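You operate a simulated robot arm through the tools that you are given. There is no shell and no other tool. Be economical: measure what you need, move in short steps, check, and stop when the job is done.

You run a simulated two-armed robot. Do the job below in one go: nothing can be reset, and whatever is moved stays where it is left.

TASK
Brush ochre bole on the alder board, free it from the wooden tray and rack it.
Fine: cover the whole top using the grey brush with the blue cap; brush back in its jar, lid on that pot; blue bar slid back after brushing, board on the rack shelf with green edge. The other boards and the other pot stay as they are. Set down upright: what you pick out.

The check looks at the end state, three seconds after you hand in, the way a careful person would. Anything else that was tipped, shoved, dropped, spilled or broken makes it a failure. Lids that push on must go on centred and level and be pressed home; caps that screw on are set level and turned clockwise until they are tight.

THE ROBOT
Two 7-joint arms with two-finger parallel grippers on one trunk, on a base that drives. Base frame: it is fixed to the floor where the robot stands at the start and does not move with it; the origin is under the middle of the robot, x ahead of it, y to its left, z up. Readings come in cm, degrees, newtons and seconds.
The left shoulder is at the start at [5, 16.1, 117.3], the right one opposite. With the tool pointing down near the work surface each hand reaches from about 20 to 68 cm from the robot's upright axis, wherever it stands, measured 20 degrees to its own side. Places, roughly: blue bar with black knob [40, 110, 90]; rack shelf with green edge [-10, -140, 90]; top of board marked alder [50, 100, 90]; top of board marked lime [50, -20, 90]; top of board marked pine [70, 40, 90]. Payload 3.43 kg a hand.
The tool frame of a hand sits at the grasp point between the pads (the TCP): z along the fingers, y along the line on which they close. The tips reach 3 cm beyond it. The gripper opens to 9.4 cm. The fingers are 2.8 cm wide and 1 cm thick; the gripper's body (5 by 9.6 cm) begins 5.5 cm behind the TCP.
Orientation is that of the tool frame in the base frame, as a unit quaternion [w, x, y, z]. With the fingers straight down and closing along the base's y, the tool's x points along the base's -x, its y along +y and its z along -z.

THE INTERFACE
- The arms move only by the tool step_arm. It takes "left_targets", "right_targets" or both (then of equal length, played together; a hand with none holds still); each is a list of rows, each a list of 7 numbers: the shift along the tool's x, y, z in cm, then the turn, a rotation vector about the tool's x, y, z in degrees, then the gripper command, from -1 (fully open) to 1 (shut), values between in proportion. In form: [[x, y, z, rx, ry, rz, grip], ...]. A call has 1 to 20 rows; each row shifts and turns the commanded pose from where the row before left it, along the tool's axes as they then stand. Rows are played at 5 a second. More than 5 cm and 8.6 degrees between two rows, or a gripper value outside its range, and nothing of the call is played. Where a pose cannot be reached the arm comes as near as it can. A force on the tool above 40 N (or 10 N above the force at the start of the call, whichever is more), or a blocked arm, ends the call early, and 0.2 s more pass. The fingers move at their own pace (about 4.5 cm/s each) and stop on an object; they squeeze with about 20 N. The grip force told is the motor's: it shows also when the fingers shut on nothing. Time passes only in rows, and 0.2 s behind the last, so rows that do not move let the fingers close. The reply holds the time, the measured pose of the TCP, the force on the tool along the base axes, the opening and the grip force, in the units named above and with some noise, with the torque about the TCP (base axes, N m) and any sound that the robot's microphone picked up.
- Cameras (640 x 400 px; columns grow to the right, rows downward): "scene" is now at [12.95, 3.9, 133.8]; the picture's right is [0.36, -0.93, 0.00], its down [-0.27, -0.10, -0.96] and it looks along [0.90, 0.34, -0.29] (base axes); focal length 214 px, centre (320, 200). "left" rides on the left gripper at [7.6, -1.4, -10.2] in its tool frame; the picture's right is [0.18, 0.98, 0.00], its down [-0.75, 0.14, -0.64] and it looks along [-0.63, 0.12, 0.77] (tool axes); focal length 243 px, centre (320, 200). "right" rides on the right gripper at [7.6, 1.4, -10.2] in its tool frame; the picture's right is [-0.18, 0.98, 0.00], its down [-0.75, -0.14, -0.64] and it looks along [-0.63, -0.12, 0.77] (tool axes); focal length 243 px, centre (320, 200). There is no depth. A picture from a camera that has moved, and an enlarged one, comes with that camera's place and axes in the base frame and with its lens. The place of the scene camera against the robot may be out by one fixed shift of up to 1.8 cm in any direction.
- snapshot(camera): a new picture of that camera. It takes no simulated time.
- move_column(by): slides the trunk up (or, below 0, down) by that many cm; the arms and the scene camera ride with it, the base frame stays. It gives what a move gives, with no picture.
- base_move(legs): drives the robot by 1 to 6 legs, each [ahead, left, turn to the left] in cm, cm and degrees, along the robot's own axes; the way and the turn of a leg run together, so that a leg with both is an arc; at most 150 cm and 180 degrees a leg. The arms and the cameras ride along, it lands a little off, and it stops where it bumps. It gives what a move gives.
- turn_head(pan, tilt): turns the head with the scene camera to pan (to the left, within 80 degrees either way) and tilt (down, from -29 to 69), counted from straight ahead of the robot. It gives what a move gives.
- zoom(camera, box): a new picture of the part [left, top, right, bottom] of that camera's present view, enlarged. It takes no simulated time.
- close_job(): hands the job in; it is judged then, once.

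Work in short steps. Places have to be worked out from the pictures, the camera data and where the tool is seen: move nearer, look again, correct. Check each grasp and each placing, and mend what went wrong. You have 120 turns and 100 pictures in all, those below and enlarged ones among them. Open the grippers and draw the arms clear of the work before you hand the job in, unless the task says otherwise; then end with one line.

The tools are called after "Request:" as name(argument=value, ...) on one line, values as JSON. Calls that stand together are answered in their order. step_arm: Moves the arms, as the interface text tells. Its arguments: {"type":"object","properties":{"left_targets":{"type":"array","items":{"type":"array","items":{"type":"number"}}},"right_targets":{"type":"array","items":{"type":"array","items":{"type":"number"}}}},"required":[]} The other tools are called the same way: move_column (by) slides the trunk up or down; base_move (legs) drives the base; turn_head (pan, tilt) turns the head that bears the scene camera; snapshot (camera) takes a picture; zoom (camera, box) takes an enlarged picture of a part of a camera's view; close_job () hands the job in.

At the start:

```text
t: 0.0
left_tool_pos: [16.56, 23.0, 130.29]
left_ee_rot: [0.0, 0.0, 1.0, 0.0]
left_contact_force: [-0.2, -1.1, 0.5]
left_torque: [0.0, 0.02, 0.02]
left_finger_gap: 9.43
left_gripper_force: 0.0
right_tool_pos: [27.92, 5.11, 126.21]
right_ee_rot: [0.0, 0.0, 1.0, 0.001]
right_contact_force: [0.0, 0.2, -0.1]
right_torque: [0.02, -0.04, -0.02]
right_finger_gap: 9.42
right_gripper_force: 0.0
trunk travel left (down, up): [-20.0, 6.7]
robot x, y, heading: [0.03, 0.15, 0.2]
head pan, tilt: [20.9, 16.6]
```

scene: 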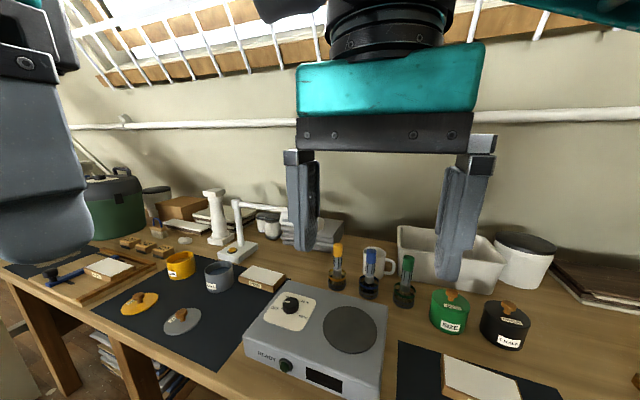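
right: 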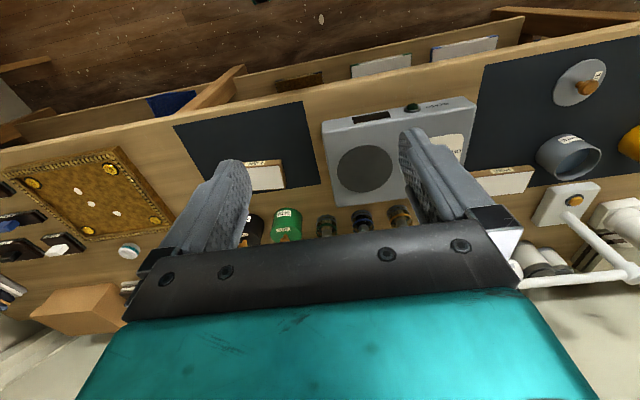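
left: 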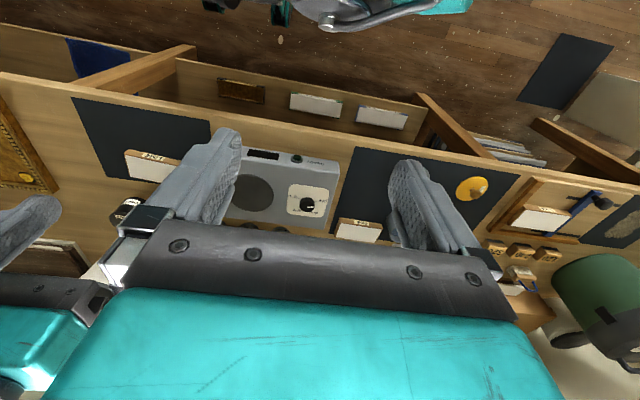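

I see two open pots with lids beside them, a hot plate, brushes in jars and the tray at far left. I'll zoom into the key areas first.

Request:
zoom(camera="scene", box=[0, 200, 160, 300])

Request:
zoom(camera="scene", box=[110, 190, 300, 340])

Request:
zoom(camera="scene", box=[310, 230, 540, 370])

```text
4.00 times, centred on (80, 250) of scene
camera zoom: at [12.95, 3.9, 133.8], right [0.36, -0.93, 0.0], down [-0.27, -0.1, -0.96], along [0.9, 0.34, -0.29], focal length 858 px, centre (1280, 0)
```

zoom: 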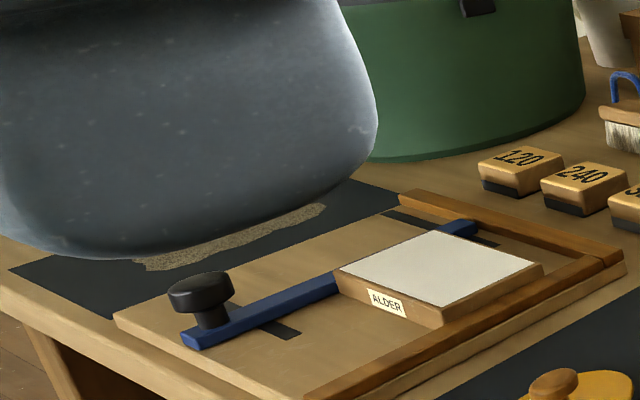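

```text
2.67 times, centred on (205, 265) of scene
camera zoom: at [12.95, 3.9, 133.8], right [0.36, -0.93, 0.0], down [-0.27, -0.1, -0.96], along [0.9, 0.34, -0.29], focal length 572 px, centre (627, 27)
```

zoom: 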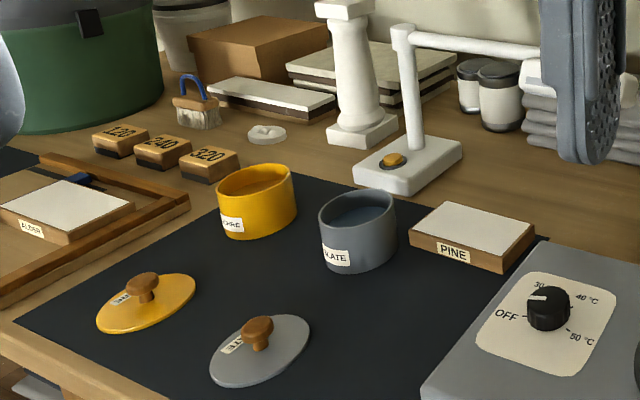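

```text
2.78 times, centred on (425, 300) of scene
camera zoom: at [12.95, 3.9, 133.8], right [0.36, -0.93, 0.0], down [-0.27, -0.1, -0.96], along [0.9, 0.34, -0.29], focal length 597 px, centre (28, -78)
```

zoom: 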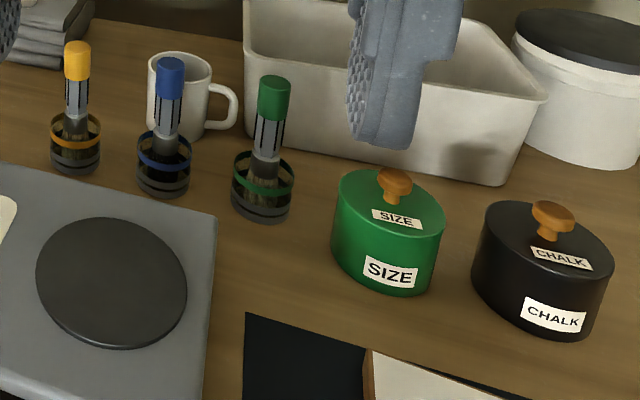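

The blue-capped brush is the middle one, at about [72.5, 9.5] with its top near z 101. That's beyond reach from here, so I'll drive a little ahead and right and turn the head toward it.

Request:
base_move(legs=[[6, -5, 0]])

Request:
turn_head(pan=5, tilt=40)

Request:
snapshot(camera="scene")

```text
t: 1.1
left_tool_pos: [22.5, 18.05, 130.22]
left_ee_rot: [-0.001, -0.001, 1.0, 0.0]
left_contact_force: [-0.6, -1.0, 0.3]
left_torque: [0.0, 0.02, 0.03]
left_finger_gap: 9.41
left_gripper_force: 0.0
right_tool_pos: [33.97, 0.03, 126.08]
right_ee_rot: [0.0, -0.001, 1.0, 0.0]
right_contact_force: [0.2, 0.4, 0.3]
right_torque: [0.01, 0.01, -0.02]
right_finger_gap: 9.39
right_gripper_force: 0.2
trunk travel left (down, up): [-20.0, 6.7]
robot x, y, heading: [5.89, -4.93, 0.2]
head pan, tilt: [20.9, 16.6]
```

```text
t: 1.9
left_tool_pos: [22.48, 18.03, 130.19]
left_ee_rot: [0.0, -0.001, 1.0, 0.0]
left_contact_force: [0.8, -0.1, -0.2]
left_torque: [0.01, 0.02, 0.03]
left_finger_gap: 9.41
left_gripper_force: 0.0
right_tool_pos: [34.18, 0.15, 126.01]
right_ee_rot: [0.0, 0.001, 1.0, -0.001]
right_contact_force: [11.3, -5.8, -10.7]
right_torque: [0.53, 0.32, 0.47]
right_finger_gap: 9.39
right_gripper_force: 0.0
trunk travel left (down, up): [-20.0, 6.7]
robot x, y, heading: [5.99, -4.97, 0.2]
head pan, tilt: [5.0, 40.0]
```

```text
93 pictures are left
camera scene: at [18.83, -3.43, 130.48], right [0.12, -0.99, 0.0], down [-0.6, -0.07, -0.79], along [0.79, 0.09, -0.61], focal length 214 px, centre (320, 200)
```

scene: 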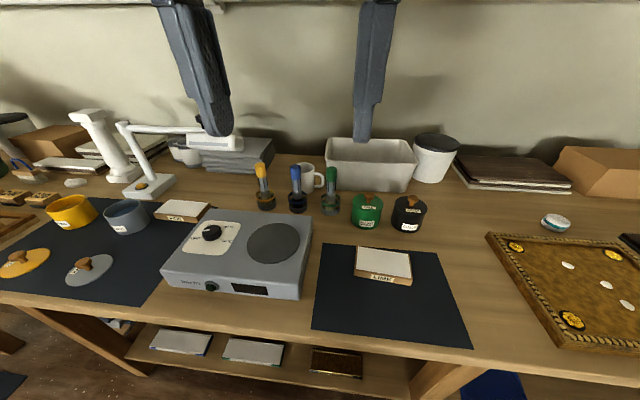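

The right arm shows a contact force, probably the head brushing it. I'll move the right hand out to the side and bring the left hand toward the brush at height.

Request:
step_arm(right_targets=[[0, -2.5, 0, 0, 0, 0, -1], [0, -2.5, 0, 0, 0, 0, -1], [0, -2.5, 0, 0, 0, 0, -1], [0, -2.5, 0, 0, 0, 0, -1], [0, -2.5, 0, 0, 0, 0, -1], [0, -2.5, 0, 0, 0, 0, -1], [0, -2.5, 0, 0, 0, 0, -1], [0, -2.5, 0, 0, 0, 0, -1], [0, -2.5, 0, 0, 0, 0, -1], [0, -2.5, 0, 0, 0, 0, -1]], left_targets=[[0, 0, 0, 0, 0, 0, -1], [-3.9, -0.8, 1.5, 0, 0, 0, -1], [-3.9, -0.8, 1.5, 0, 0, 0, -1], [-3.9, -0.8, 1.5, 0, 0, 0, -1], [-3.9, -0.8, 1.5, 0, 0, 0, -1], [-3.9, -0.8, 1.5, 0, 0, 0, -1], [-3.9, -0.8, 1.5, 0, 0, 0, -1], [-3.9, -0.8, 1.5, 0, 0, 0, -1], [-3.9, -0.8, 1.5, 0, 0, 0, -1], [-3.9, -0.8, 1.5, 0, 0, 0, -1]])

Request:
snapshot(camera="left")

Request:
snapshot(camera="scene")

```text
t: 2.6
left_tool_pos: [27.14, 17.09, 128.44]
left_ee_rot: [0.0, -0.002, 1.0, -0.002]
left_contact_force: [0.4, 0.2, -0.3]
left_torque: [-0.02, 0.02, -0.03]
left_finger_gap: 9.41
left_gripper_force: 0.2
right_tool_pos: [34.42, -5.25, 126.02]
right_ee_rot: [0.002, 0.009, 1.0, -0.004]
right_contact_force: [10.1, 7.9, -14.0]
right_torque: [-1.1, -0.36, -0.99]
right_finger_gap: 9.41
right_gripper_force: 0.1
trunk travel left (down, up): [-20.0, 6.7]
robot x, y, heading: [6.36, -5.21, 0.0]
head pan, tilt: [5.0, 40.0]
stopped in row 3 (right hand): the force on the tool passed its limit (the readings are from after the stop); the commanded pose is now the measured one
```

```text
92 pictures are left
camera left: at [19.48, 15.53, 138.77], right [-0.19, 0.98, 0.0], down [0.75, 0.14, 0.64], along [0.63, 0.12, -0.77], focal length 243 px, centre (320, 200)
```

left: 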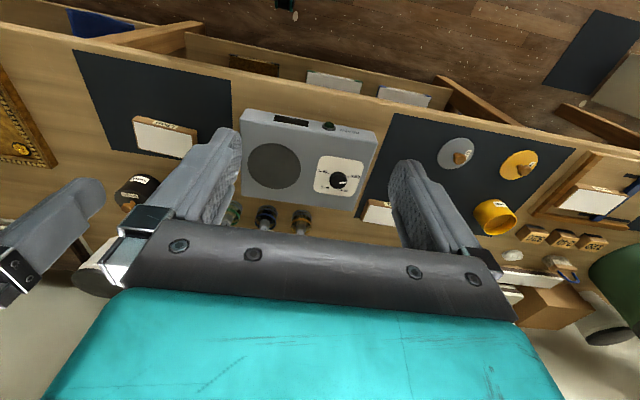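

```text
91 pictures are left
camera scene: at [18.88, -3.84, 130.47], right [0.07, -1.0, 0.0], down [-0.61, -0.04, -0.79], along [0.79, 0.05, -0.61], focal length 214 px, centre (320, 200)
```

scene: 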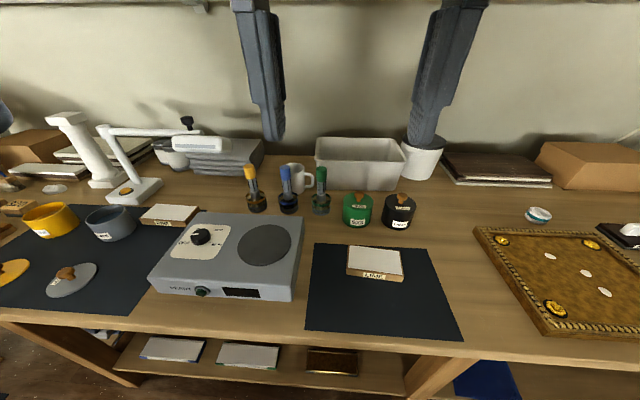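

The head is pressing on the right gripper, so I'll move the right hand straight ahead, away from it, and then sideways.

Request:
step_arm(right_targets=[[-2, 0, 0, 0, 0, 0, -1], [-2, 0, 0.5, 0, 0, 0, -1], [-2, 0, 0.5, 0, 0, 0, -1], [-2, -1, 0.5, 0, 0, 0, -1], [-1, -3, 0, 0, 0, 0, -1], [0, -3, 0, 0, 0, 0, -1], [0, -3, 0, 0, 0, 0, -1], [0, -3, 0, 0, 0, 0, -1]])

```text
t: 4.4
left_tool_pos: [27.09, 16.96, 128.43]
left_ee_rot: [0.0, -0.001, 1.0, 0.0]
left_contact_force: [-0.1, 0.5, -0.1]
left_torque: [0.01, 0.01, 0.01]
left_finger_gap: 9.39
left_gripper_force: 0.0
right_tool_pos: [43.1, -18.4, 124.78]
right_ee_rot: [0.0, 0.005, 1.0, -0.002]
right_contact_force: [-0.4, -0.4, 0.3]
right_torque: [0.01, 0.01, -0.02]
right_finger_gap: 9.4
right_gripper_force: 0.0
trunk travel left (down, up): [-20.0, 6.7]
robot x, y, heading: [5.78, -4.68, 0.0]
head pan, tilt: [5.0, 40.0]
```

Now it is free. Next, the left hand goes toward a spot behind and above the brush.

Request:
step_arm(left_targets=[[-3.6, -0.8, 1.5, 0, 0, 0, -1], [-3.6, -0.8, 1.5, 0, 0, 0, -1], [-3.6, -0.8, 1.5, 0, 0, 0, -1], [-3.6, -0.8, 1.5, 0, 0, 0, -1], [-3.6, -0.8, 1.5, 0, 0, 0, -1], [-3.6, -0.8, 1.5, 0, 0, 0, -1], [-3.6, -0.8, 1.5, 0, 0, 0, -1], [-3.6, -0.8, 1.5, 0, 0, 0, -1], [-3.6, -0.8, 1, 0, 0, 0, -1], [0, 0, 0, 0, 0, 0, -1]])

Request:
snapshot(camera="left")

Request:
snapshot(camera="scene")

```text
t: 6.6
left_tool_pos: [55.72, 12.65, 115.68]
left_ee_rot: [0.001, -0.002, 1.0, -0.002]
left_contact_force: [0.4, 0.1, -0.3]
left_torque: [0.0, -0.04, 0.0]
left_finger_gap: 9.38
left_gripper_force: 0.0
left hand out of reach, approached as far as the arm can: row 8, 9
right_tool_pos: [43.09, -18.28, 124.82]
right_ee_rot: [0.002, 0.005, 1.0, -0.002]
right_contact_force: [0.5, -0.3, 0.1]
right_torque: [0.01, 0.04, -0.03]
right_finger_gap: 9.38
right_gripper_force: 0.1
trunk travel left (down, up): [-20.0, 6.7]
robot x, y, heading: [6.11, -4.96, -0.1]
head pan, tilt: [5.0, 40.0]
```

```text
90 pictures are left
camera left: at [48.15, 11.11, 125.92], right [-0.19, 0.98, 0.0], down [0.75, 0.15, 0.64], along [0.63, 0.12, -0.77], focal length 243 px, centre (320, 200)
```

left: 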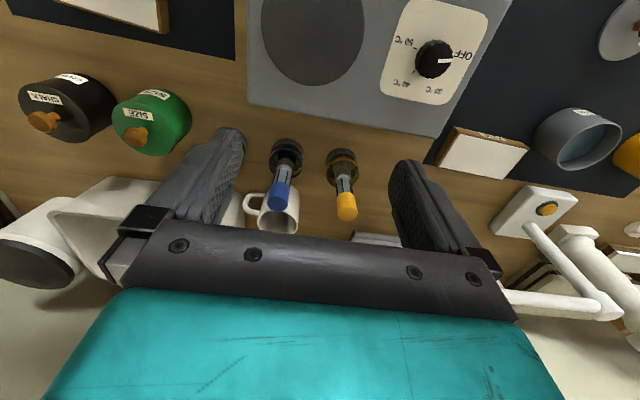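

```text
89 pictures are left
camera scene: at [18.62, -3.68, 130.11], right [0.09, -1.0, 0.0], down [-0.64, -0.06, -0.77], along [0.76, 0.07, -0.64], focal length 214 px, centre (320, 200)
```

scene: 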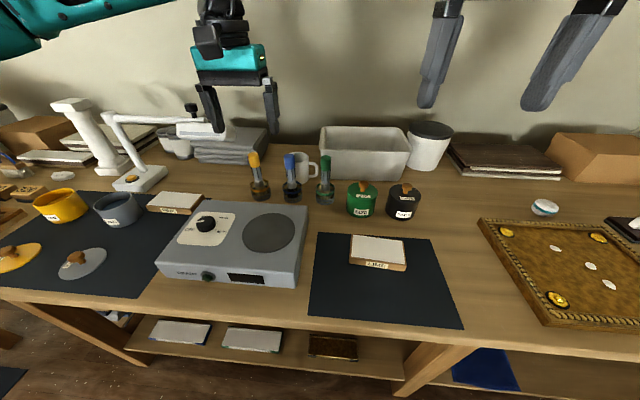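

Triangulating the two views, the blue brush stands at about [70.3, 9.5]. The arm ran out of reach, so I'll drive 6 cm further ahead.

Request:
base_move(legs=[[6, 0, 0]])

Request:
snapshot(camera="left")

```text
t: 7.5
left_tool_pos: [57.15, 12.62, 115.64]
left_ee_rot: [0.002, -0.001, 1.0, -0.002]
left_contact_force: [-0.6, -0.5, -0.7]
left_torque: [-0.03, -0.02, 0.02]
left_finger_gap: 9.41
left_gripper_force: 0.1
right_tool_pos: [44.55, -18.34, 124.74]
right_ee_rot: [0.003, 0.006, 1.0, -0.002]
right_contact_force: [0.3, 0.0, -0.7]
right_torque: [0.04, -0.02, -0.02]
right_finger_gap: 9.4
right_gripper_force: 0.0
trunk travel left (down, up): [-20.0, 6.7]
robot x, y, heading: [7.83, -5.18, 0.1]
head pan, tilt: [5.0, 40.0]
stopped in leg 1: the robot was blocked; the commanded pose is now the measured one
```

```text
88 pictures are left
camera left: at [49.62, 11.1, 125.96], right [-0.19, 0.98, 0.0], down [0.75, 0.14, 0.64], along [0.63, 0.12, -0.77], focal length 243 px, centre (320, 200)
```

left: 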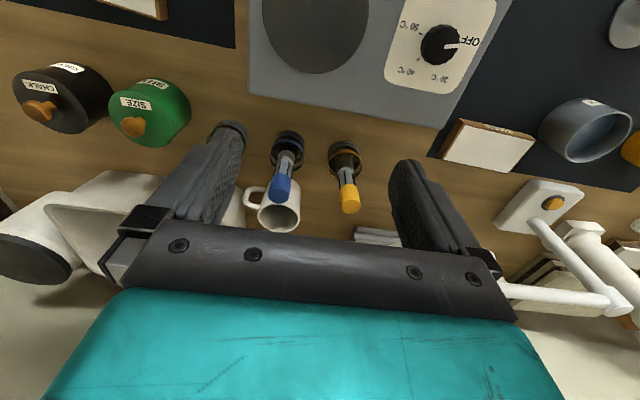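

The base is blocked at x≈7.8 (the table). The arm reaches furthest near its shoulder height, so I'll raise the trunk to gain reach above the brush.

Request:
move_column(by=6.5)

Request:
step_arm(left_targets=[[-1, -0.5, 2.5, 0, 0, 0, -0.4], [-2, -0.6, 2.5, 0, 0, 0, -0.4], [-2, -0.6, 2.5, 0, 0, 0, -0.4], [-2, -0.6, 2.5, 0, 0, 0, -0.4], [-2, -0.5, 2, 0, 0, 0, -0.4], [0, 0, 0, 0, 0, 0, -0.4]])

Request:
snapshot(camera="left")

Request:
snapshot(camera="scene")

```text
t: 8.5
left_tool_pos: [57.43, 12.66, 122.13]
left_ee_rot: [0.001, -0.001, 1.0, -0.001]
left_contact_force: [-0.6, 0.9, 0.4]
left_torque: [-0.02, -0.04, -0.01]
left_finger_gap: 9.4
left_gripper_force: 0.0
right_tool_pos: [44.77, -18.2, 131.24]
right_ee_rot: [0.001, 0.005, 1.0, -0.002]
right_contact_force: [-0.2, 0.0, -0.2]
right_torque: [0.01, -0.03, 0.01]
right_finger_gap: 9.4
right_gripper_force: 0.1
trunk travel left (down, up): [-26.5, 0.2]
robot x, y, heading: [7.34, -4.8, 0.1]
head pan, tilt: [5.0, 40.0]
```

```text
t: 9.9
left_tool_pos: [60.42, 15.02, 110.37]
left_ee_rot: [0.002, 0.0, 1.0, -0.002]
left_contact_force: [0.3, -0.2, 1.1]
left_torque: [0.03, 0.02, 0.02]
left_finger_gap: 6.56
left_gripper_force: 0.1
left hand out of reach, approached as far as the arm can: row 1, 2, 3, 4, 5
right_tool_pos: [44.68, -18.41, 131.23]
right_ee_rot: [0.0, 0.005, 1.0, -0.001]
right_contact_force: [0.1, 0.0, 0.1]
right_torque: [-0.03, -0.01, -0.03]
right_finger_gap: 9.38
right_gripper_force: 0.0
trunk travel left (down, up): [-26.5, 0.2]
robot x, y, heading: [7.35, -5.1, 0.1]
head pan, tilt: [5.0, 40.0]
```

```text
87 pictures are left
camera left: at [52.6, 13.54, 120.69], right [-0.19, 0.98, -0.01], down [0.75, 0.15, 0.64], along [0.63, 0.12, -0.76], focal length 243 px, centre (320, 200)
```

left: 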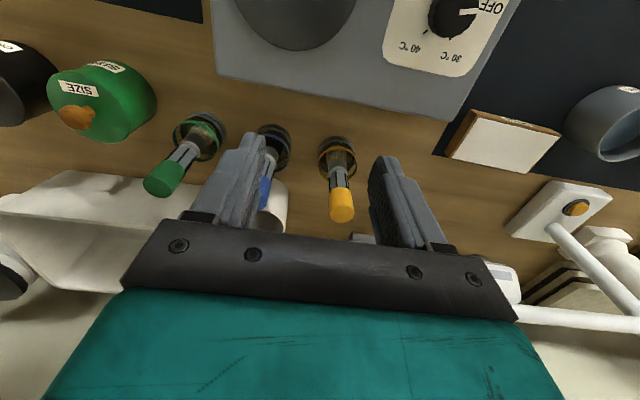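

```text
86 pictures are left
camera scene: at [20.18, -3.68, 136.6], right [0.09, -1.0, 0.0], down [-0.64, -0.06, -0.77], along [0.76, 0.07, -0.64], focal length 214 px, centre (320, 200)
```

scene: 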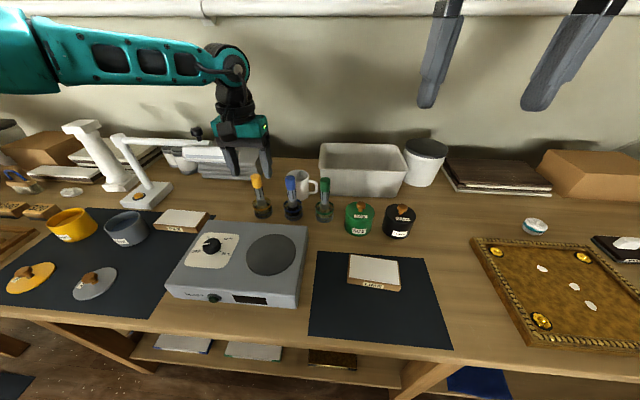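

With the tool straight down, reach is short. I'll tilt the fingers 40° forward, which extends reach and still lets me grip an upright handle. Rotating in place, then checking the pose.

Request:
step_arm(left_targets=[[0, 0, 0, 0, -8, 0, -0.4], [0, 0, 0, 0, -8, 0, -0.4], [0, 0, 0, 0, -8, 0, -0.4], [0, 0, 0, 0, -8, 0, -0.4], [0, 0, 0, 0, -8, 0, -0.4], [0, 0, 0, 0, 0, 0, -0.4]])

Request:
snapshot(camera="left")

```text
t: 11.3
left_tool_pos: [60.19, 14.79, 110.5]
left_ee_rot: [0.343, -0.002, 0.939, -0.002]
left_contact_force: [0.2, -0.9, 0.1]
left_torque: [-0.01, -0.02, 0.02]
left_finger_gap: 6.58
left_gripper_force: 0.1
right_tool_pos: [44.6, -18.27, 131.13]
right_ee_rot: [0.001, 0.005, 1.0, -0.001]
right_contact_force: [-0.1, 0.3, -0.3]
right_torque: [-0.02, 0.01, -0.01]
right_finger_gap: 9.38
right_gripper_force: 0.0
trunk travel left (down, up): [-26.5, 0.2]
robot x, y, heading: [7.01, -5.21, 0.3]
head pan, tilt: [5.0, 40.0]
```

```text
85 pictures are left
camera left: at [47.75, 13.34, 113.4], right [-0.14, 0.98, -0.12], down [0.16, 0.15, 0.98], along [0.98, 0.12, -0.18], focal length 243 px, centre (320, 200)
```

left: 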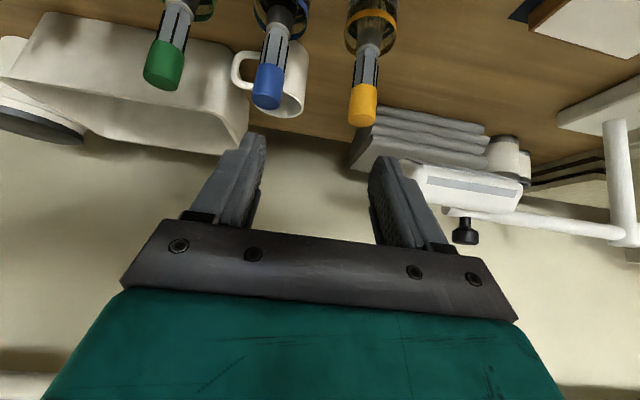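

The brush axis is at about [70.4, 9.7], upright, with its neighbours about 9 cm to each side. I'll come down in front of it and align in y.

Request:
step_arm(left_targets=[[1.31, -1.28, 2.65, 0, 0, 0, -0.4], [1.31, -1.28, 2.65, 0, 0, 0, -0.4], [1.31, -1.28, 2.65, 0, 0, 0, -0.4], [1.31, -1.28, 2.65, 0, 0, 0, -0.4], [0, 0, 0, 0, 0, 0, -0.4]])

Request:
snapshot(camera="left")

```text
t: 12.5
left_tool_pos: [61.4, 12.41, 101.25]
left_ee_rot: [0.343, -0.001, 0.939, -0.001]
left_contact_force: [-0.3, 0.1, 0.6]
left_torque: [0.0, 0.0, 0.02]
left_finger_gap: 6.59
left_gripper_force: 0.0
left hand out of reach, approached as far as the arm can: row 3, 4
right_tool_pos: [44.59, -18.25, 131.2]
right_ee_rot: [0.002, 0.005, 1.0, -0.002]
right_contact_force: [-0.5, 0.4, 0.0]
right_torque: [0.0, -0.01, 0.02]
right_finger_gap: 9.4
right_gripper_force: 0.1
trunk travel left (down, up): [-26.5, 0.2]
robot x, y, heading: [7.18, -4.6, 0.3]
head pan, tilt: [5.0, 40.0]
```

```text
84 pictures are left
camera left: at [48.91, 10.86, 104.17], right [-0.14, 0.98, -0.12], down [0.16, 0.15, 0.98], along [0.98, 0.12, -0.18], focal length 243 px, centre (320, 200)
```

left: 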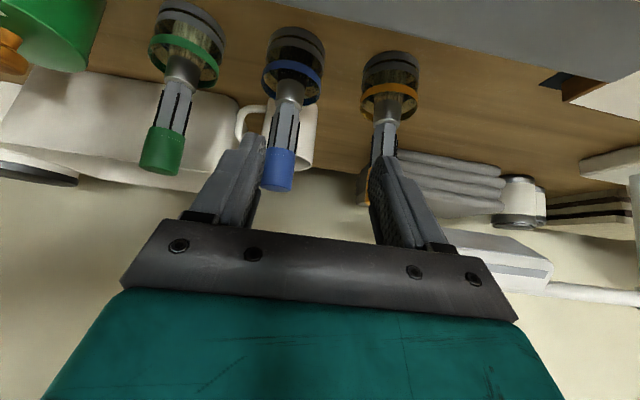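

Out of reach earlier than the geometry suggests, so it may be a joint limit. I'll check the arm posture with the scene camera.

Request:
turn_head(pan=20, tilt=25)

Request:
snapshot(camera="scene")

```text
t: 13.3
left_tool_pos: [61.48, 12.46, 101.15]
left_ee_rot: [0.343, -0.001, 0.939, -0.002]
left_contact_force: [-0.4, 0.5, -0.1]
left_torque: [0.0, -0.03, -0.01]
left_finger_gap: 6.6
left_gripper_force: 0.0
right_tool_pos: [44.65, -18.31, 131.22]
right_ee_rot: [0.001, 0.005, 1.0, -0.002]
right_contact_force: [0.4, -0.4, 0.3]
right_torque: [0.02, 0.02, -0.01]
right_finger_gap: 9.4
right_gripper_force: 0.1
trunk travel left (down, up): [-26.5, 0.2]
robot x, y, heading: [7.28, -5.11, 0.2]
head pan, tilt: [20.0, 25.0]
```

```text
83 pictures are left
camera scene: at [20.38, -1.27, 138.93], right [0.34, -0.94, 0.0], down [-0.4, -0.15, -0.91], along [0.85, 0.31, -0.42], focal length 214 px, centre (320, 200)
```

scene: 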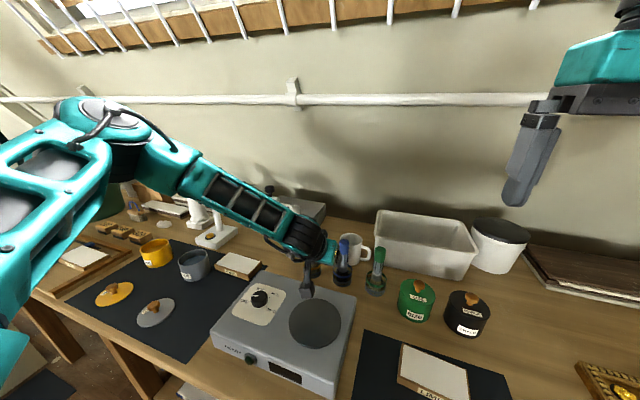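

The elbow swings out to the left and the wrist is near a limit. I'll shift the base right so the brush lies about 20° to the left hand's own side, then try again.

Request:
base_move(legs=[[0, -8, 0]])

Request:
step_arm(left_targets=[[0, 2, 0, 0, 0, 0, -0.4], [0, 2, 0, 0, 0, 0, -0.4], [0.5, 1, 0.5, 0, 0, 0, -0.4], [0, 0, 0, 0, 0, 0, -0.4]])

```text
t: 14.3
left_tool_pos: [61.35, 4.22, 101.25]
left_ee_rot: [0.342, -0.002, 0.94, -0.001]
left_contact_force: [0.9, -1.4, -0.2]
left_torque: [0.01, -0.02, -0.03]
left_finger_gap: 6.6
left_gripper_force: 0.0
right_tool_pos: [44.57, -26.48, 131.2]
right_ee_rot: [0.001, 0.005, 1.0, -0.002]
right_contact_force: [-0.5, -0.1, 0.2]
right_torque: [0.06, 0.01, 0.0]
right_finger_gap: 9.42
right_gripper_force: 0.1
trunk travel left (down, up): [-26.5, 0.2]
robot x, y, heading: [7.75, -12.96, 0.2]
head pan, tilt: [20.0, 25.0]
```

```text
t: 15.3
left_tool_pos: [61.27, 9.4, 100.51]
left_ee_rot: [0.343, -0.001, 0.939, -0.002]
left_contact_force: [0.1, 0.4, -0.7]
left_torque: [-0.02, 0.01, -0.04]
left_finger_gap: 6.56
left_gripper_force: 0.0
right_tool_pos: [44.63, -26.33, 131.34]
right_ee_rot: [0.001, 0.005, 1.0, -0.001]
right_contact_force: [0.0, -0.4, 1.0]
right_torque: [0.0, 0.0, -0.03]
right_finger_gap: 9.43
right_gripper_force: 0.0
trunk travel left (down, up): [-26.5, 0.2]
robot x, y, heading: [7.52, -13.04, -0.2]
head pan, tilt: [20.0, 25.0]
```

Reachable now. I'll go forward and down in small rows toward [65.3, 9.6, 97.5].

Request:
step_arm(left_targets=[[-0.4, 0.05, 1.6, 0, 0, 0, -0.4], [-0.4, 0.05, 1.6, 0, 0, 0, -0.4], [-0.4, 0.1, 1.6, 0, 0, 0, -0.4], [0, 0, 0, 0, 0, 0, -0.4]])

Request:
snapshot(camera="left")

```text
t: 16.3
left_tool_pos: [64.9, 10.04, 98.34]
left_ee_rot: [0.342, -0.002, 0.94, -0.002]
left_contact_force: [-0.4, -0.5, 0.0]
left_torque: [0.03, 0.0, 0.0]
left_finger_gap: 6.6
left_gripper_force: 0.1
left hand out of reach, approached as far as the arm can: row 3
right_tool_pos: [44.53, -26.44, 131.17]
right_ee_rot: [0.0, 0.005, 1.0, -0.003]
right_contact_force: [0.2, -0.1, 0.1]
right_torque: [-0.03, -0.01, -0.02]
right_finger_gap: 9.4
right_gripper_force: 0.1
trunk travel left (down, up): [-26.5, 0.2]
robot x, y, heading: [7.55, -12.96, -0.1]
head pan, tilt: [20.0, 25.0]
```

```text
82 pictures are left
camera left: at [52.45, 8.5, 101.28], right [-0.14, 0.98, -0.12], down [0.16, 0.15, 0.98], along [0.98, 0.12, -0.18], focal length 243 px, centre (320, 200)
```

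left: 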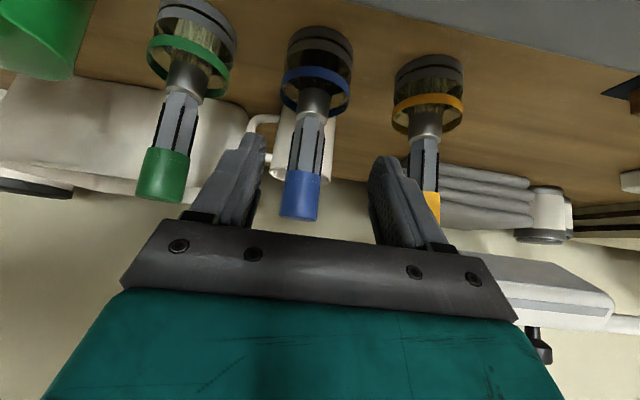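

The arm isn't stretched, so a wrist limit is the likely cause. I'll yaw the tool 30° clockwise to follow the forearm direction (the handle is round), then try going forward.

Request:
step_arm(left_targets=[[0, 0, 0, 4.82, 0, 5.75, -0.4], [0, 0, 0, 4.82, 0, 5.75, -0.4], [0, 0, 0, 4.82, 0, 5.75, -0.4], [0, 0, 0, 4.82, 0, 5.75, -0.4], [0, 0, 0, 0, 0, 0, -0.4]])

Request:
snapshot(camera="left")

```text
t: 17.5
left_tool_pos: [64.69, 10.0, 98.19]
left_ee_rot: [0.33, 0.228, 0.912, -0.084]
left_contact_force: [-0.1, 0.3, 0.4]
left_torque: [0.01, -0.03, -0.02]
left_finger_gap: 6.59
left_gripper_force: 0.0
right_tool_pos: [44.62, -26.42, 131.22]
right_ee_rot: [0.001, 0.005, 1.0, -0.002]
right_contact_force: [-0.1, -0.6, 0.0]
right_torque: [0.02, 0.01, 0.01]
right_finger_gap: 9.41
right_gripper_force: 0.1
trunk travel left (down, up): [-26.5, 0.2]
robot x, y, heading: [7.73, -12.93, 0.0]
head pan, tilt: [20.0, 25.0]
```

```text
81 pictures are left
camera left: at [53.1, 14.54, 101.22], right [0.34, 0.93, -0.12], down [0.22, 0.05, 0.98], along [0.92, -0.36, -0.18], focal length 243 px, centre (320, 200)
```

left: 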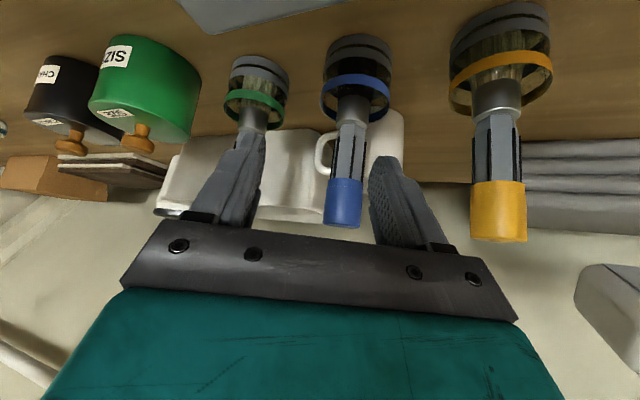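

The brush is about 2.4 cm toward tool +y and 5.7 cm ahead. I'll align first and then advance around it.

Request:
step_arm(left_targets=[[0, 2.4, 0, 0, 0, 0, -0.4], [-0.8, 0, 1.06, 0, 0, 0, -0.4], [-0.8, 0, 1.06, 0, 0, 0, -0.4], [-0.8, 0, 1.06, 0, 0, 0, -0.4], [0, 0, 0, 0, 0, 0, -0.4]])

Request:
snapshot(camera="left")

```text
t: 18.7
left_tool_pos: [66.89, 10.0, 97.92]
left_ee_rot: [0.333, 0.241, 0.907, -0.088]
left_contact_force: [-0.4, -0.8, 0.7]
left_torque: [0.01, 0.03, 0.03]
left_finger_gap: 6.57
left_gripper_force: 0.1
left hand out of reach, approached as far as the arm can: row 1, 3, 4
right_tool_pos: [44.59, -26.42, 131.09]
right_ee_rot: [0.001, 0.005, 1.0, -0.002]
right_contact_force: [0.8, -0.6, -0.3]
right_torque: [0.0, 0.0, -0.02]
right_finger_gap: 9.37
right_gripper_force: 0.1
trunk travel left (down, up): [-26.5, 0.2]
robot x, y, heading: [7.58, -13.19, 0.2]
head pan, tilt: [20.0, 25.0]
```

```text
80 pictures are left
camera left: at [55.38, 14.88, 100.84], right [0.37, 0.92, -0.12], down [0.21, 0.04, 0.98], along [0.91, -0.38, -0.18], focal length 243 px, centre (320, 200)
```

left: 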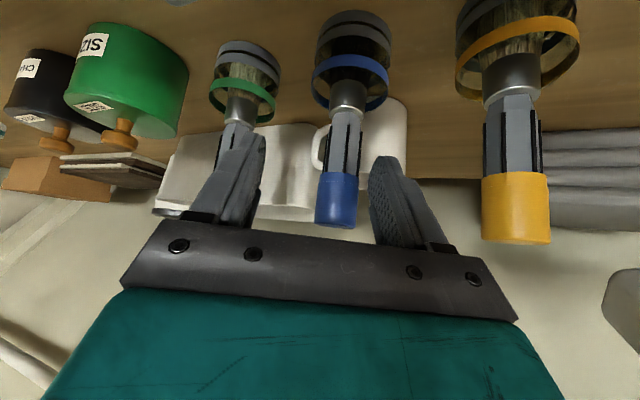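

Reach is still about 3.5 cm short. If the robot turns to the right, the left shoulder comes forward toward the table, which should add margin. I'll withdraw the hand, then re-park the base with its axis level with the brush and its heading about −40°.

Request:
step_arm(left_targets=[[0, 0, -4, 0, 0, 0, -0.4], [0, 0, -4, 0, 0, 0, -0.4], [0, 0, -4, 0, 0, 0, -0.4], [0, 0, -3, 0, 0, 0, -0.4]])

Request:
base_move(legs=[[-4, 20, 0], [0, 0, -40]])

Request:
turn_head(pan=60, tilt=25)

Request:
snapshot(camera="scene")

```text
t: 19.7
left_tool_pos: [58.36, 15.02, 109.28]
left_ee_rot: [0.332, 0.242, 0.907, -0.09]
left_contact_force: [0.2, 0.7, -0.3]
left_torque: [0.02, -0.01, -0.01]
left_finger_gap: 6.6
left_gripper_force: 0.0
right_tool_pos: [44.59, -26.45, 131.15]
right_ee_rot: [0.001, 0.005, 1.0, -0.002]
right_contact_force: [-0.4, 0.0, 0.6]
right_torque: [0.0, -0.02, 0.0]
right_finger_gap: 9.41
right_gripper_force: 0.0
trunk travel left (down, up): [-26.5, 0.2]
robot x, y, heading: [7.76, -12.97, 0.2]
head pan, tilt: [20.0, 25.0]
```

```text
t: 23.2
left_tool_pos: [60.55, -4.8, 109.34]
left_ee_rot: [0.279, 0.539, 0.769, -0.199]
left_contact_force: [0.1, -0.6, -0.6]
left_torque: [0.01, -0.01, 0.03]
left_finger_gap: 6.58
left_gripper_force: 0.0
right_tool_pos: [23.15, -27.54, 131.18]
right_ee_rot: [0.001, 0.349, 0.937, -0.002]
right_contact_force: [-0.4, 0.1, -0.2]
right_torque: [0.0, 0.0, 0.0]
right_finger_gap: 9.38
right_gripper_force: 0.1
trunk travel left (down, up): [-26.5, 0.2]
robot x, y, heading: [3.63, 6.79, -40.0]
head pan, tilt: [20.0, 25.0]
```

```text
t: 24.3
left_tool_pos: [60.63, -4.83, 109.36]
left_ee_rot: [0.28, 0.539, 0.769, -0.2]
left_contact_force: [-0.4, 0.0, -0.4]
left_torque: [0.01, 0.0, 0.02]
left_finger_gap: 6.57
left_gripper_force: 0.1
right_tool_pos: [23.18, -27.44, 131.24]
right_ee_rot: [0.0, 0.349, 0.937, -0.002]
right_contact_force: [0.2, -1.1, 0.4]
right_torque: [0.0, -0.01, 0.0]
right_finger_gap: 9.42
right_gripper_force: 0.0
trunk travel left (down, up): [-26.5, 0.2]
robot x, y, heading: [3.76, 6.7, -40.1]
head pan, tilt: [60.0, 25.0]
```

```text
79 pictures are left
camera scene: at [15.4, 7.78, 138.93], right [0.34, -0.94, 0.0], down [-0.4, -0.14, -0.91], along [0.85, 0.31, -0.42], focal length 214 px, centre (320, 200)
```

scene: 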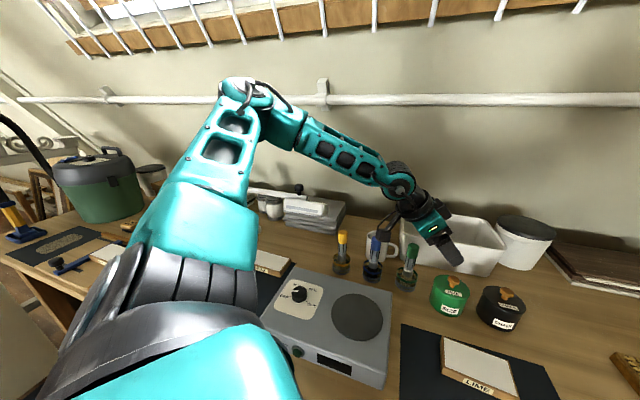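

The turn went fine. I'll drive back toward the table and yaw the tool left 40° in place.

Request:
base_move(legs=[[2.8, 2.3, 0]])

Request:
step_arm(left_targets=[[-0.5, 0, -1, -5.14, 0, -6.13, -0.4], [0, 0, 0, -5.14, 0, -6.13, -0.4], [0, 0, 0, -5.14, 0, -6.13, -0.4], [0, 0, 0, -5.14, 0, -6.13, -0.4], [0, 0, 0, -5.14, 0, -6.13, -0.4], [0, 0, 0, 0, 0, 0, -0.4]])

```text
t: 25.1
left_tool_pos: [64.11, -4.92, 109.26]
left_ee_rot: [0.28, 0.54, 0.768, -0.2]
left_contact_force: [-0.8, 0.2, -0.4]
left_torque: [-0.02, -0.01, 0.05]
left_finger_gap: 6.58
left_gripper_force: 0.1
right_tool_pos: [26.79, -27.58, 131.23]
right_ee_rot: [0.0, 0.349, 0.937, -0.003]
right_contact_force: [-0.2, -0.5, 0.5]
right_torque: [0.03, 0.01, -0.01]
right_finger_gap: 9.4
right_gripper_force: 0.0
trunk travel left (down, up): [-26.5, 0.2]
robot x, y, heading: [6.99, 6.47, -40.1]
head pan, tilt: [60.0, 25.0]
```

```text
t: 26.5
left_tool_pos: [63.96, -4.67, 110.36]
left_ee_rot: [0.331, 0.243, 0.907, -0.09]
left_contact_force: [0.2, 0.2, -0.1]
left_torque: [0.02, 0.0, -0.01]
left_finger_gap: 6.58
left_gripper_force: 0.1
right_tool_pos: [26.7, -27.47, 131.24]
right_ee_rot: [0.0, 0.348, 0.937, -0.001]
right_contact_force: [-0.8, 0.2, 0.1]
right_torque: [-0.02, 0.0, 0.01]
right_finger_gap: 9.41
right_gripper_force: 0.1
trunk travel left (down, up): [-26.5, 0.2]
robot x, y, heading: [7.12, 6.47, -39.9]
head pan, tilt: [60.0, 25.0]
```

Good. Now I'll move across, above cap height, to the pre-grasp point [65.2, 12.7, 108].

Request:
step_arm(left_targets=[[1.85, 3.92, -0.77, 0, 0, 0, -0.4], [1.85, 3.92, -0.77, 0, 0, 0, -0.4], [1.85, 3.92, -0.77, 0, 0, 0, -0.4], [1.85, 3.92, -0.77, 0, 0, 0, -0.4], [0, 0, 0, 0, 0, 0, -0.4]])

Request:
snapshot(camera="left")

```text
t: 27.7
left_tool_pos: [65.32, 12.6, 107.7]
left_ee_rot: [0.331, 0.243, 0.907, -0.091]
left_contact_force: [-0.1, 0.3, 1.0]
left_torque: [0.02, -0.05, 0.06]
left_finger_gap: 6.58
left_gripper_force: 0.0
right_tool_pos: [26.71, -27.55, 131.21]
right_ee_rot: [0.0, 0.349, 0.937, -0.003]
right_contact_force: [0.3, 0.1, -0.3]
right_torque: [0.0, 0.0, -0.02]
right_finger_gap: 9.42
right_gripper_force: 0.1
trunk travel left (down, up): [-26.5, 0.2]
robot x, y, heading: [7.05, 6.35, -40.2]
head pan, tilt: [60.0, 25.0]
```

```text
78 pictures are left
camera left: at [53.93, 17.49, 110.69], right [0.37, 0.92, -0.12], down [0.21, 0.04, 0.98], along [0.9, -0.39, -0.18], focal length 243 px, centre (320, 200)
```

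left: 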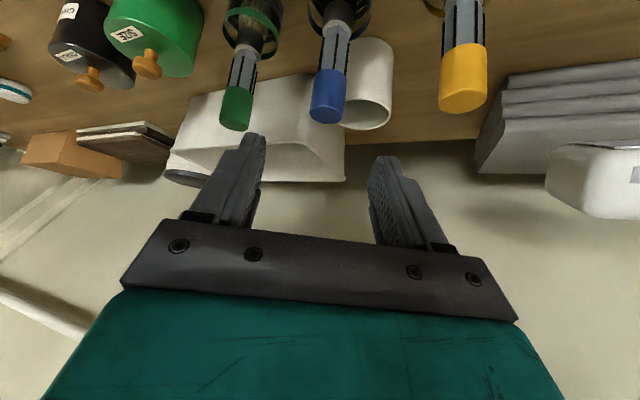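

All reachable now. I'll descend to z≈97 in front of the brush and advance horizontally until it sits between the pads.

Request:
step_arm(left_targets=[[2.29, 0, 2.73, 0, 0, 0, -0.4], [2.29, 0, 2.73, 0, 0, 0, -0.4], [2.29, 0, 2.73, 0, 0, 0, -0.4], [-1.52, 0.04, 1.28, 0, 0, 0, -0.4], [-1.52, 0.04, 1.28, 0, 0, 0, -0.4], [0, 0, 0, 0, 0, 0, -0.4]])

Request:
snapshot(camera="left")

Request:
zoom(camera="scene", box=[290, 200, 470, 310])

```text
t: 29.1
left_tool_pos: [68.99, 10.73, 97.29]
left_ee_rot: [0.331, 0.243, 0.907, -0.091]
left_contact_force: [-0.3, -0.2, 0.4]
left_torque: [-0.01, 0.01, -0.01]
left_finger_gap: 6.58
left_gripper_force: 0.1
right_tool_pos: [26.7, -27.57, 131.2]
right_ee_rot: [0.001, 0.349, 0.937, -0.002]
right_contact_force: [0.1, 0.3, 0.6]
right_torque: [-0.03, 0.01, 0.02]
right_finger_gap: 9.41
right_gripper_force: 0.1
trunk travel left (down, up): [-26.5, 0.2]
robot x, y, heading: [6.89, 6.49, -40.0]
head pan, tilt: [60.0, 25.0]
```

```text
77 pictures are left
camera left: at [57.36, 15.68, 100.22], right [0.37, 0.92, -0.12], down [0.21, 0.04, 0.98], along [0.9, -0.39, -0.18], focal length 243 px, centre (320, 200)
```

left: 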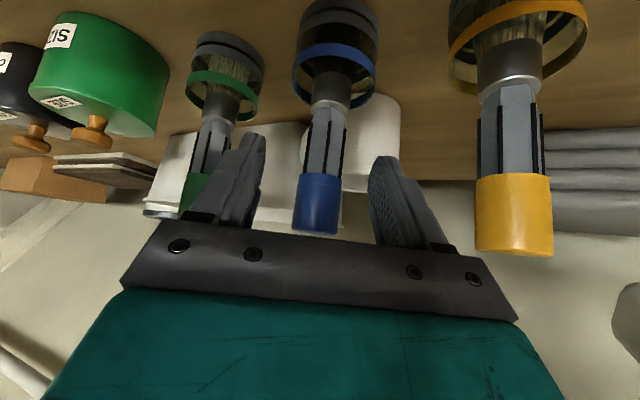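

```text
3.56 times, centred on (380, 255) of scene
camera zoom: at [18.94, 7.75, 138.94], right [0.34, -0.94, 0.0], down [-0.4, -0.14, -0.91], along [0.85, 0.31, -0.42], focal length 763 px, centre (107, 4)
```

zoom: 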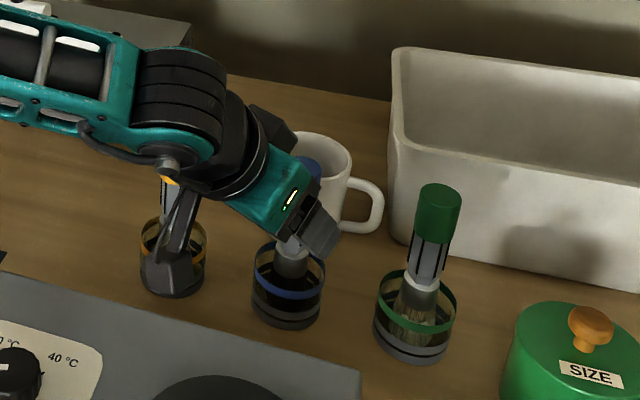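

The brush is centred between the fingers. A final 1.6 cm forward, then I'll close.

Request:
step_arm(left_targets=[[-1.3, 0.0, 1.1, 0, 0, 0, -0.4], [0, 0, 0, 0, 0, 0, 0.3], [0, 0, 0, 0, 0, 0, 1], [0, 0, 0, 0, 0, 0, 1], [0, 0, 0, 0, 0, 0, 1], [0, 0, 0, 0, 0, 0, 1]])

Request:
snapshot(camera="left")

```text
t: 30.5
left_tool_pos: [70.25, 9.87, 97.25]
left_ee_rot: [0.331, 0.243, 0.907, -0.091]
left_contact_force: [-0.5, -0.6, 0.1]
left_torque: [0.02, -0.03, -0.01]
left_finger_gap: 2.35
left_gripper_force: 20.0
right_tool_pos: [26.81, -27.45, 131.17]
right_ee_rot: [-0.001, 0.349, 0.937, -0.003]
right_contact_force: [0.2, 0.2, -0.4]
right_torque: [0.0, -0.02, 0.01]
right_finger_gap: 9.39
right_gripper_force: 0.1
trunk travel left (down, up): [-26.5, 0.2]
robot x, y, heading: [7.02, 6.83, -40.1]
head pan, tilt: [60.0, 25.0]
```

```text
75 pictures are left
camera left: at [58.8, 14.77, 100.17], right [0.37, 0.92, -0.12], down [0.21, 0.04, 0.98], along [0.9, -0.39, -0.18], focal length 243 px, centre (320, 200)
```

left: 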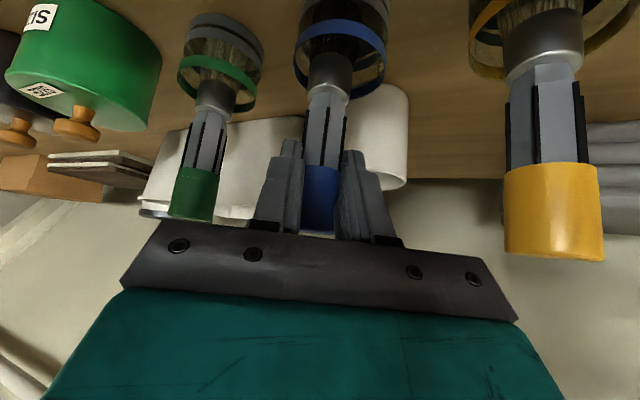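

Gripped (gap 2.35 cm, 20 N) at TCP [70.25, 9.87, 97.25]. Now I'll lift straight up in small rows.

Request:
step_arm(left_targets=[[-0.64, 0, -0.77, 0, 0, 0, 1], [-1.29, 0, -1.53, 0, 0, 0, 1], [-1.29, 0, -1.53, 0, 0, 0, 1], [-1.29, 0, -1.53, 0, 0, 0, 1], [-1.29, 0, -1.53, 0, 0, 0, 1]])

Request:
snapshot(camera="left")

Request:
zoom(camera="scene", box=[290, 190, 470, 310])

```text
t: 31.7
left_tool_pos: [70.32, 10.13, 106.28]
left_ee_rot: [0.329, 0.244, 0.908, -0.091]
left_contact_force: [0.4, 0.3, 0.7]
left_torque: [0.31, -0.19, 0.15]
left_finger_gap: 2.2
left_gripper_force: 20.2
right_tool_pos: [26.67, -27.6, 131.29]
right_ee_rot: [0.0, 0.348, 0.937, -0.002]
right_contact_force: [0.4, -0.1, 0.6]
right_torque: [0.0, 0.04, 0.0]
right_finger_gap: 9.41
right_gripper_force: 0.0
trunk travel left (down, up): [-26.5, 0.2]
robot x, y, heading: [7.33, 6.34, -39.8]
head pan, tilt: [60.0, 25.0]
```

```text
74 pictures are left
camera left: at [58.84, 14.9, 109.21], right [0.37, 0.92, -0.12], down [0.22, 0.04, 0.98], along [0.9, -0.39, -0.18], focal length 243 px, centre (320, 200)
```

left: 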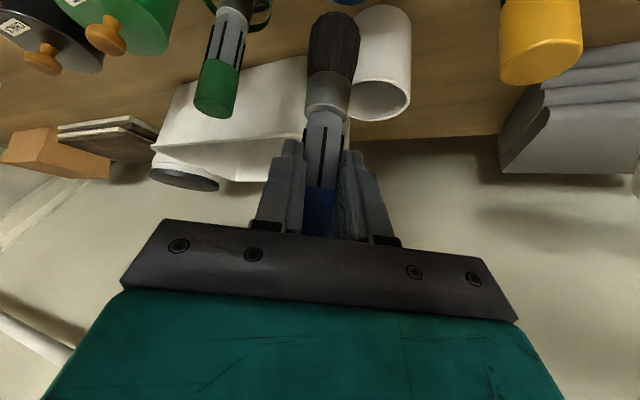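

```text
3.33 times, centred on (380, 250) of scene
camera zoom: at [18.95, 7.74, 138.93], right [0.34, -0.94, 0.0], down [-0.4, -0.14, -0.91], along [0.85, 0.31, -0.42], focal length 715 px, centre (120, 33)
```

zoom: 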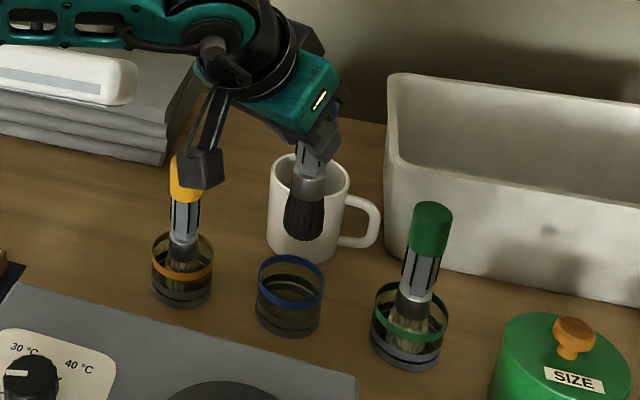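

The brush is out of the jar with its tip about 11–12 cm below the TCP. I'll pull the hand back over the near part of the table, then drive along the table toward the ochre pot with the heading kept at −40°.

Request:
step_arm(left_targets=[[2.0, -1.45, -2.75, 0, 0, 0, 1], [2.0, -1.45, -2.75, 0, 0, 0, 1], [2.0, -1.45, -2.75, 0, 0, 0, 1], [2.0, -1.45, -2.75, 0, 0, 0, 1], [2.0, -1.45, -2.75, 0, 0, 0, 1]])

Request:
base_move(legs=[[-41.4, 46.2, 0]])

Request:
turn_head(pan=60, tilt=40)

Request:
snapshot(camera="scene")

Request:
snapshot(camera="left")

```text
t: 32.9
left_tool_pos: [57.99, 11.29, 109.43]
left_ee_rot: [0.329, 0.244, 0.908, -0.091]
left_contact_force: [0.1, 0.6, -0.7]
left_torque: [0.04, -0.01, 0.01]
left_finger_gap: 2.34
left_gripper_force: 20.0
left hand out of reach, approached as far as the arm can: row 4, 5
right_tool_pos: [26.82, -27.55, 131.23]
right_ee_rot: [0.0, 0.348, 0.937, -0.001]
right_contact_force: [-0.3, -0.3, 0.2]
right_torque: [0.0, -0.03, -0.01]
right_finger_gap: 9.41
right_gripper_force: 0.0
trunk travel left (down, up): [-26.5, 0.2]
robot x, y, heading: [6.89, 6.78, -40.2]
head pan, tilt: [60.0, 25.0]
```

```text
t: 36.4
left_tool_pos: [56.36, 73.42, 109.44]
left_ee_rot: [0.33, 0.241, 0.908, -0.091]
left_contact_force: [0.0, 0.1, -0.7]
left_torque: [0.01, 0.01, 0.01]
left_finger_gap: 2.35
left_gripper_force: 20.0
right_tool_pos: [25.15, 34.66, 131.34]
right_ee_rot: [0.0, 0.347, 0.938, -0.002]
right_contact_force: [0.2, 0.2, 0.7]
right_torque: [-0.01, -0.01, 0.0]
right_finger_gap: 9.39
right_gripper_force: 0.0
trunk travel left (down, up): [-26.5, 0.2]
robot x, y, heading: [5.36, 68.65, -40.0]
head pan, tilt: [60.0, 25.0]
```

```text
t: 37.2
left_tool_pos: [56.42, 73.54, 109.44]
left_ee_rot: [0.331, 0.242, 0.908, -0.09]
left_contact_force: [-0.1, -0.4, -1.1]
left_torque: [-0.04, 0.04, 0.0]
left_finger_gap: 2.35
left_gripper_force: 19.8
right_tool_pos: [25.11, 34.74, 131.33]
right_ee_rot: [0.0, 0.347, 0.938, -0.002]
right_contact_force: [0.7, 0.1, -0.6]
right_torque: [0.0, 0.04, 0.0]
right_finger_gap: 9.39
right_gripper_force: 0.1
trunk travel left (down, up): [-26.5, 0.2]
robot x, y, heading: [5.51, 68.49, -39.9]
head pan, tilt: [60.0, 40.0]
```

```text
72 pictures are left
camera scene: at [16.54, 69.62, 136.61], right [0.34, -0.94, 0.0], down [-0.6, -0.22, -0.77], along [0.72, 0.26, -0.64], focal length 214 px, centre (320, 200)
```

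scene: 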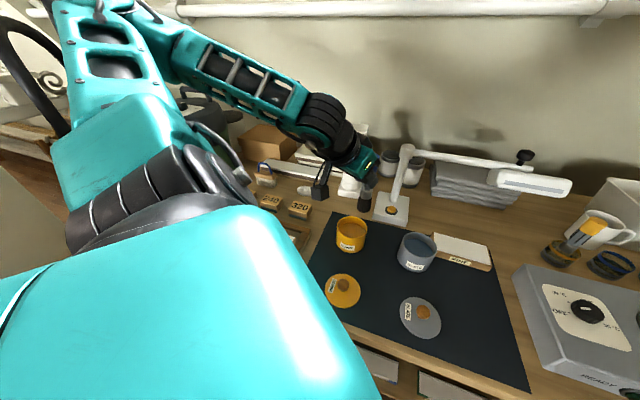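

```text
71 pictures are left
camera left: at [44.79, 78.45, 112.5], right [0.37, 0.92, -0.12], down [0.21, 0.04, 0.98], along [0.91, -0.38, -0.18], focal length 243 px, centre (320, 200)
```

left: 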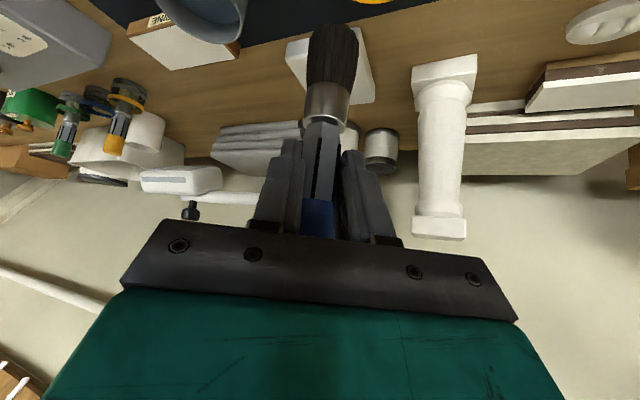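

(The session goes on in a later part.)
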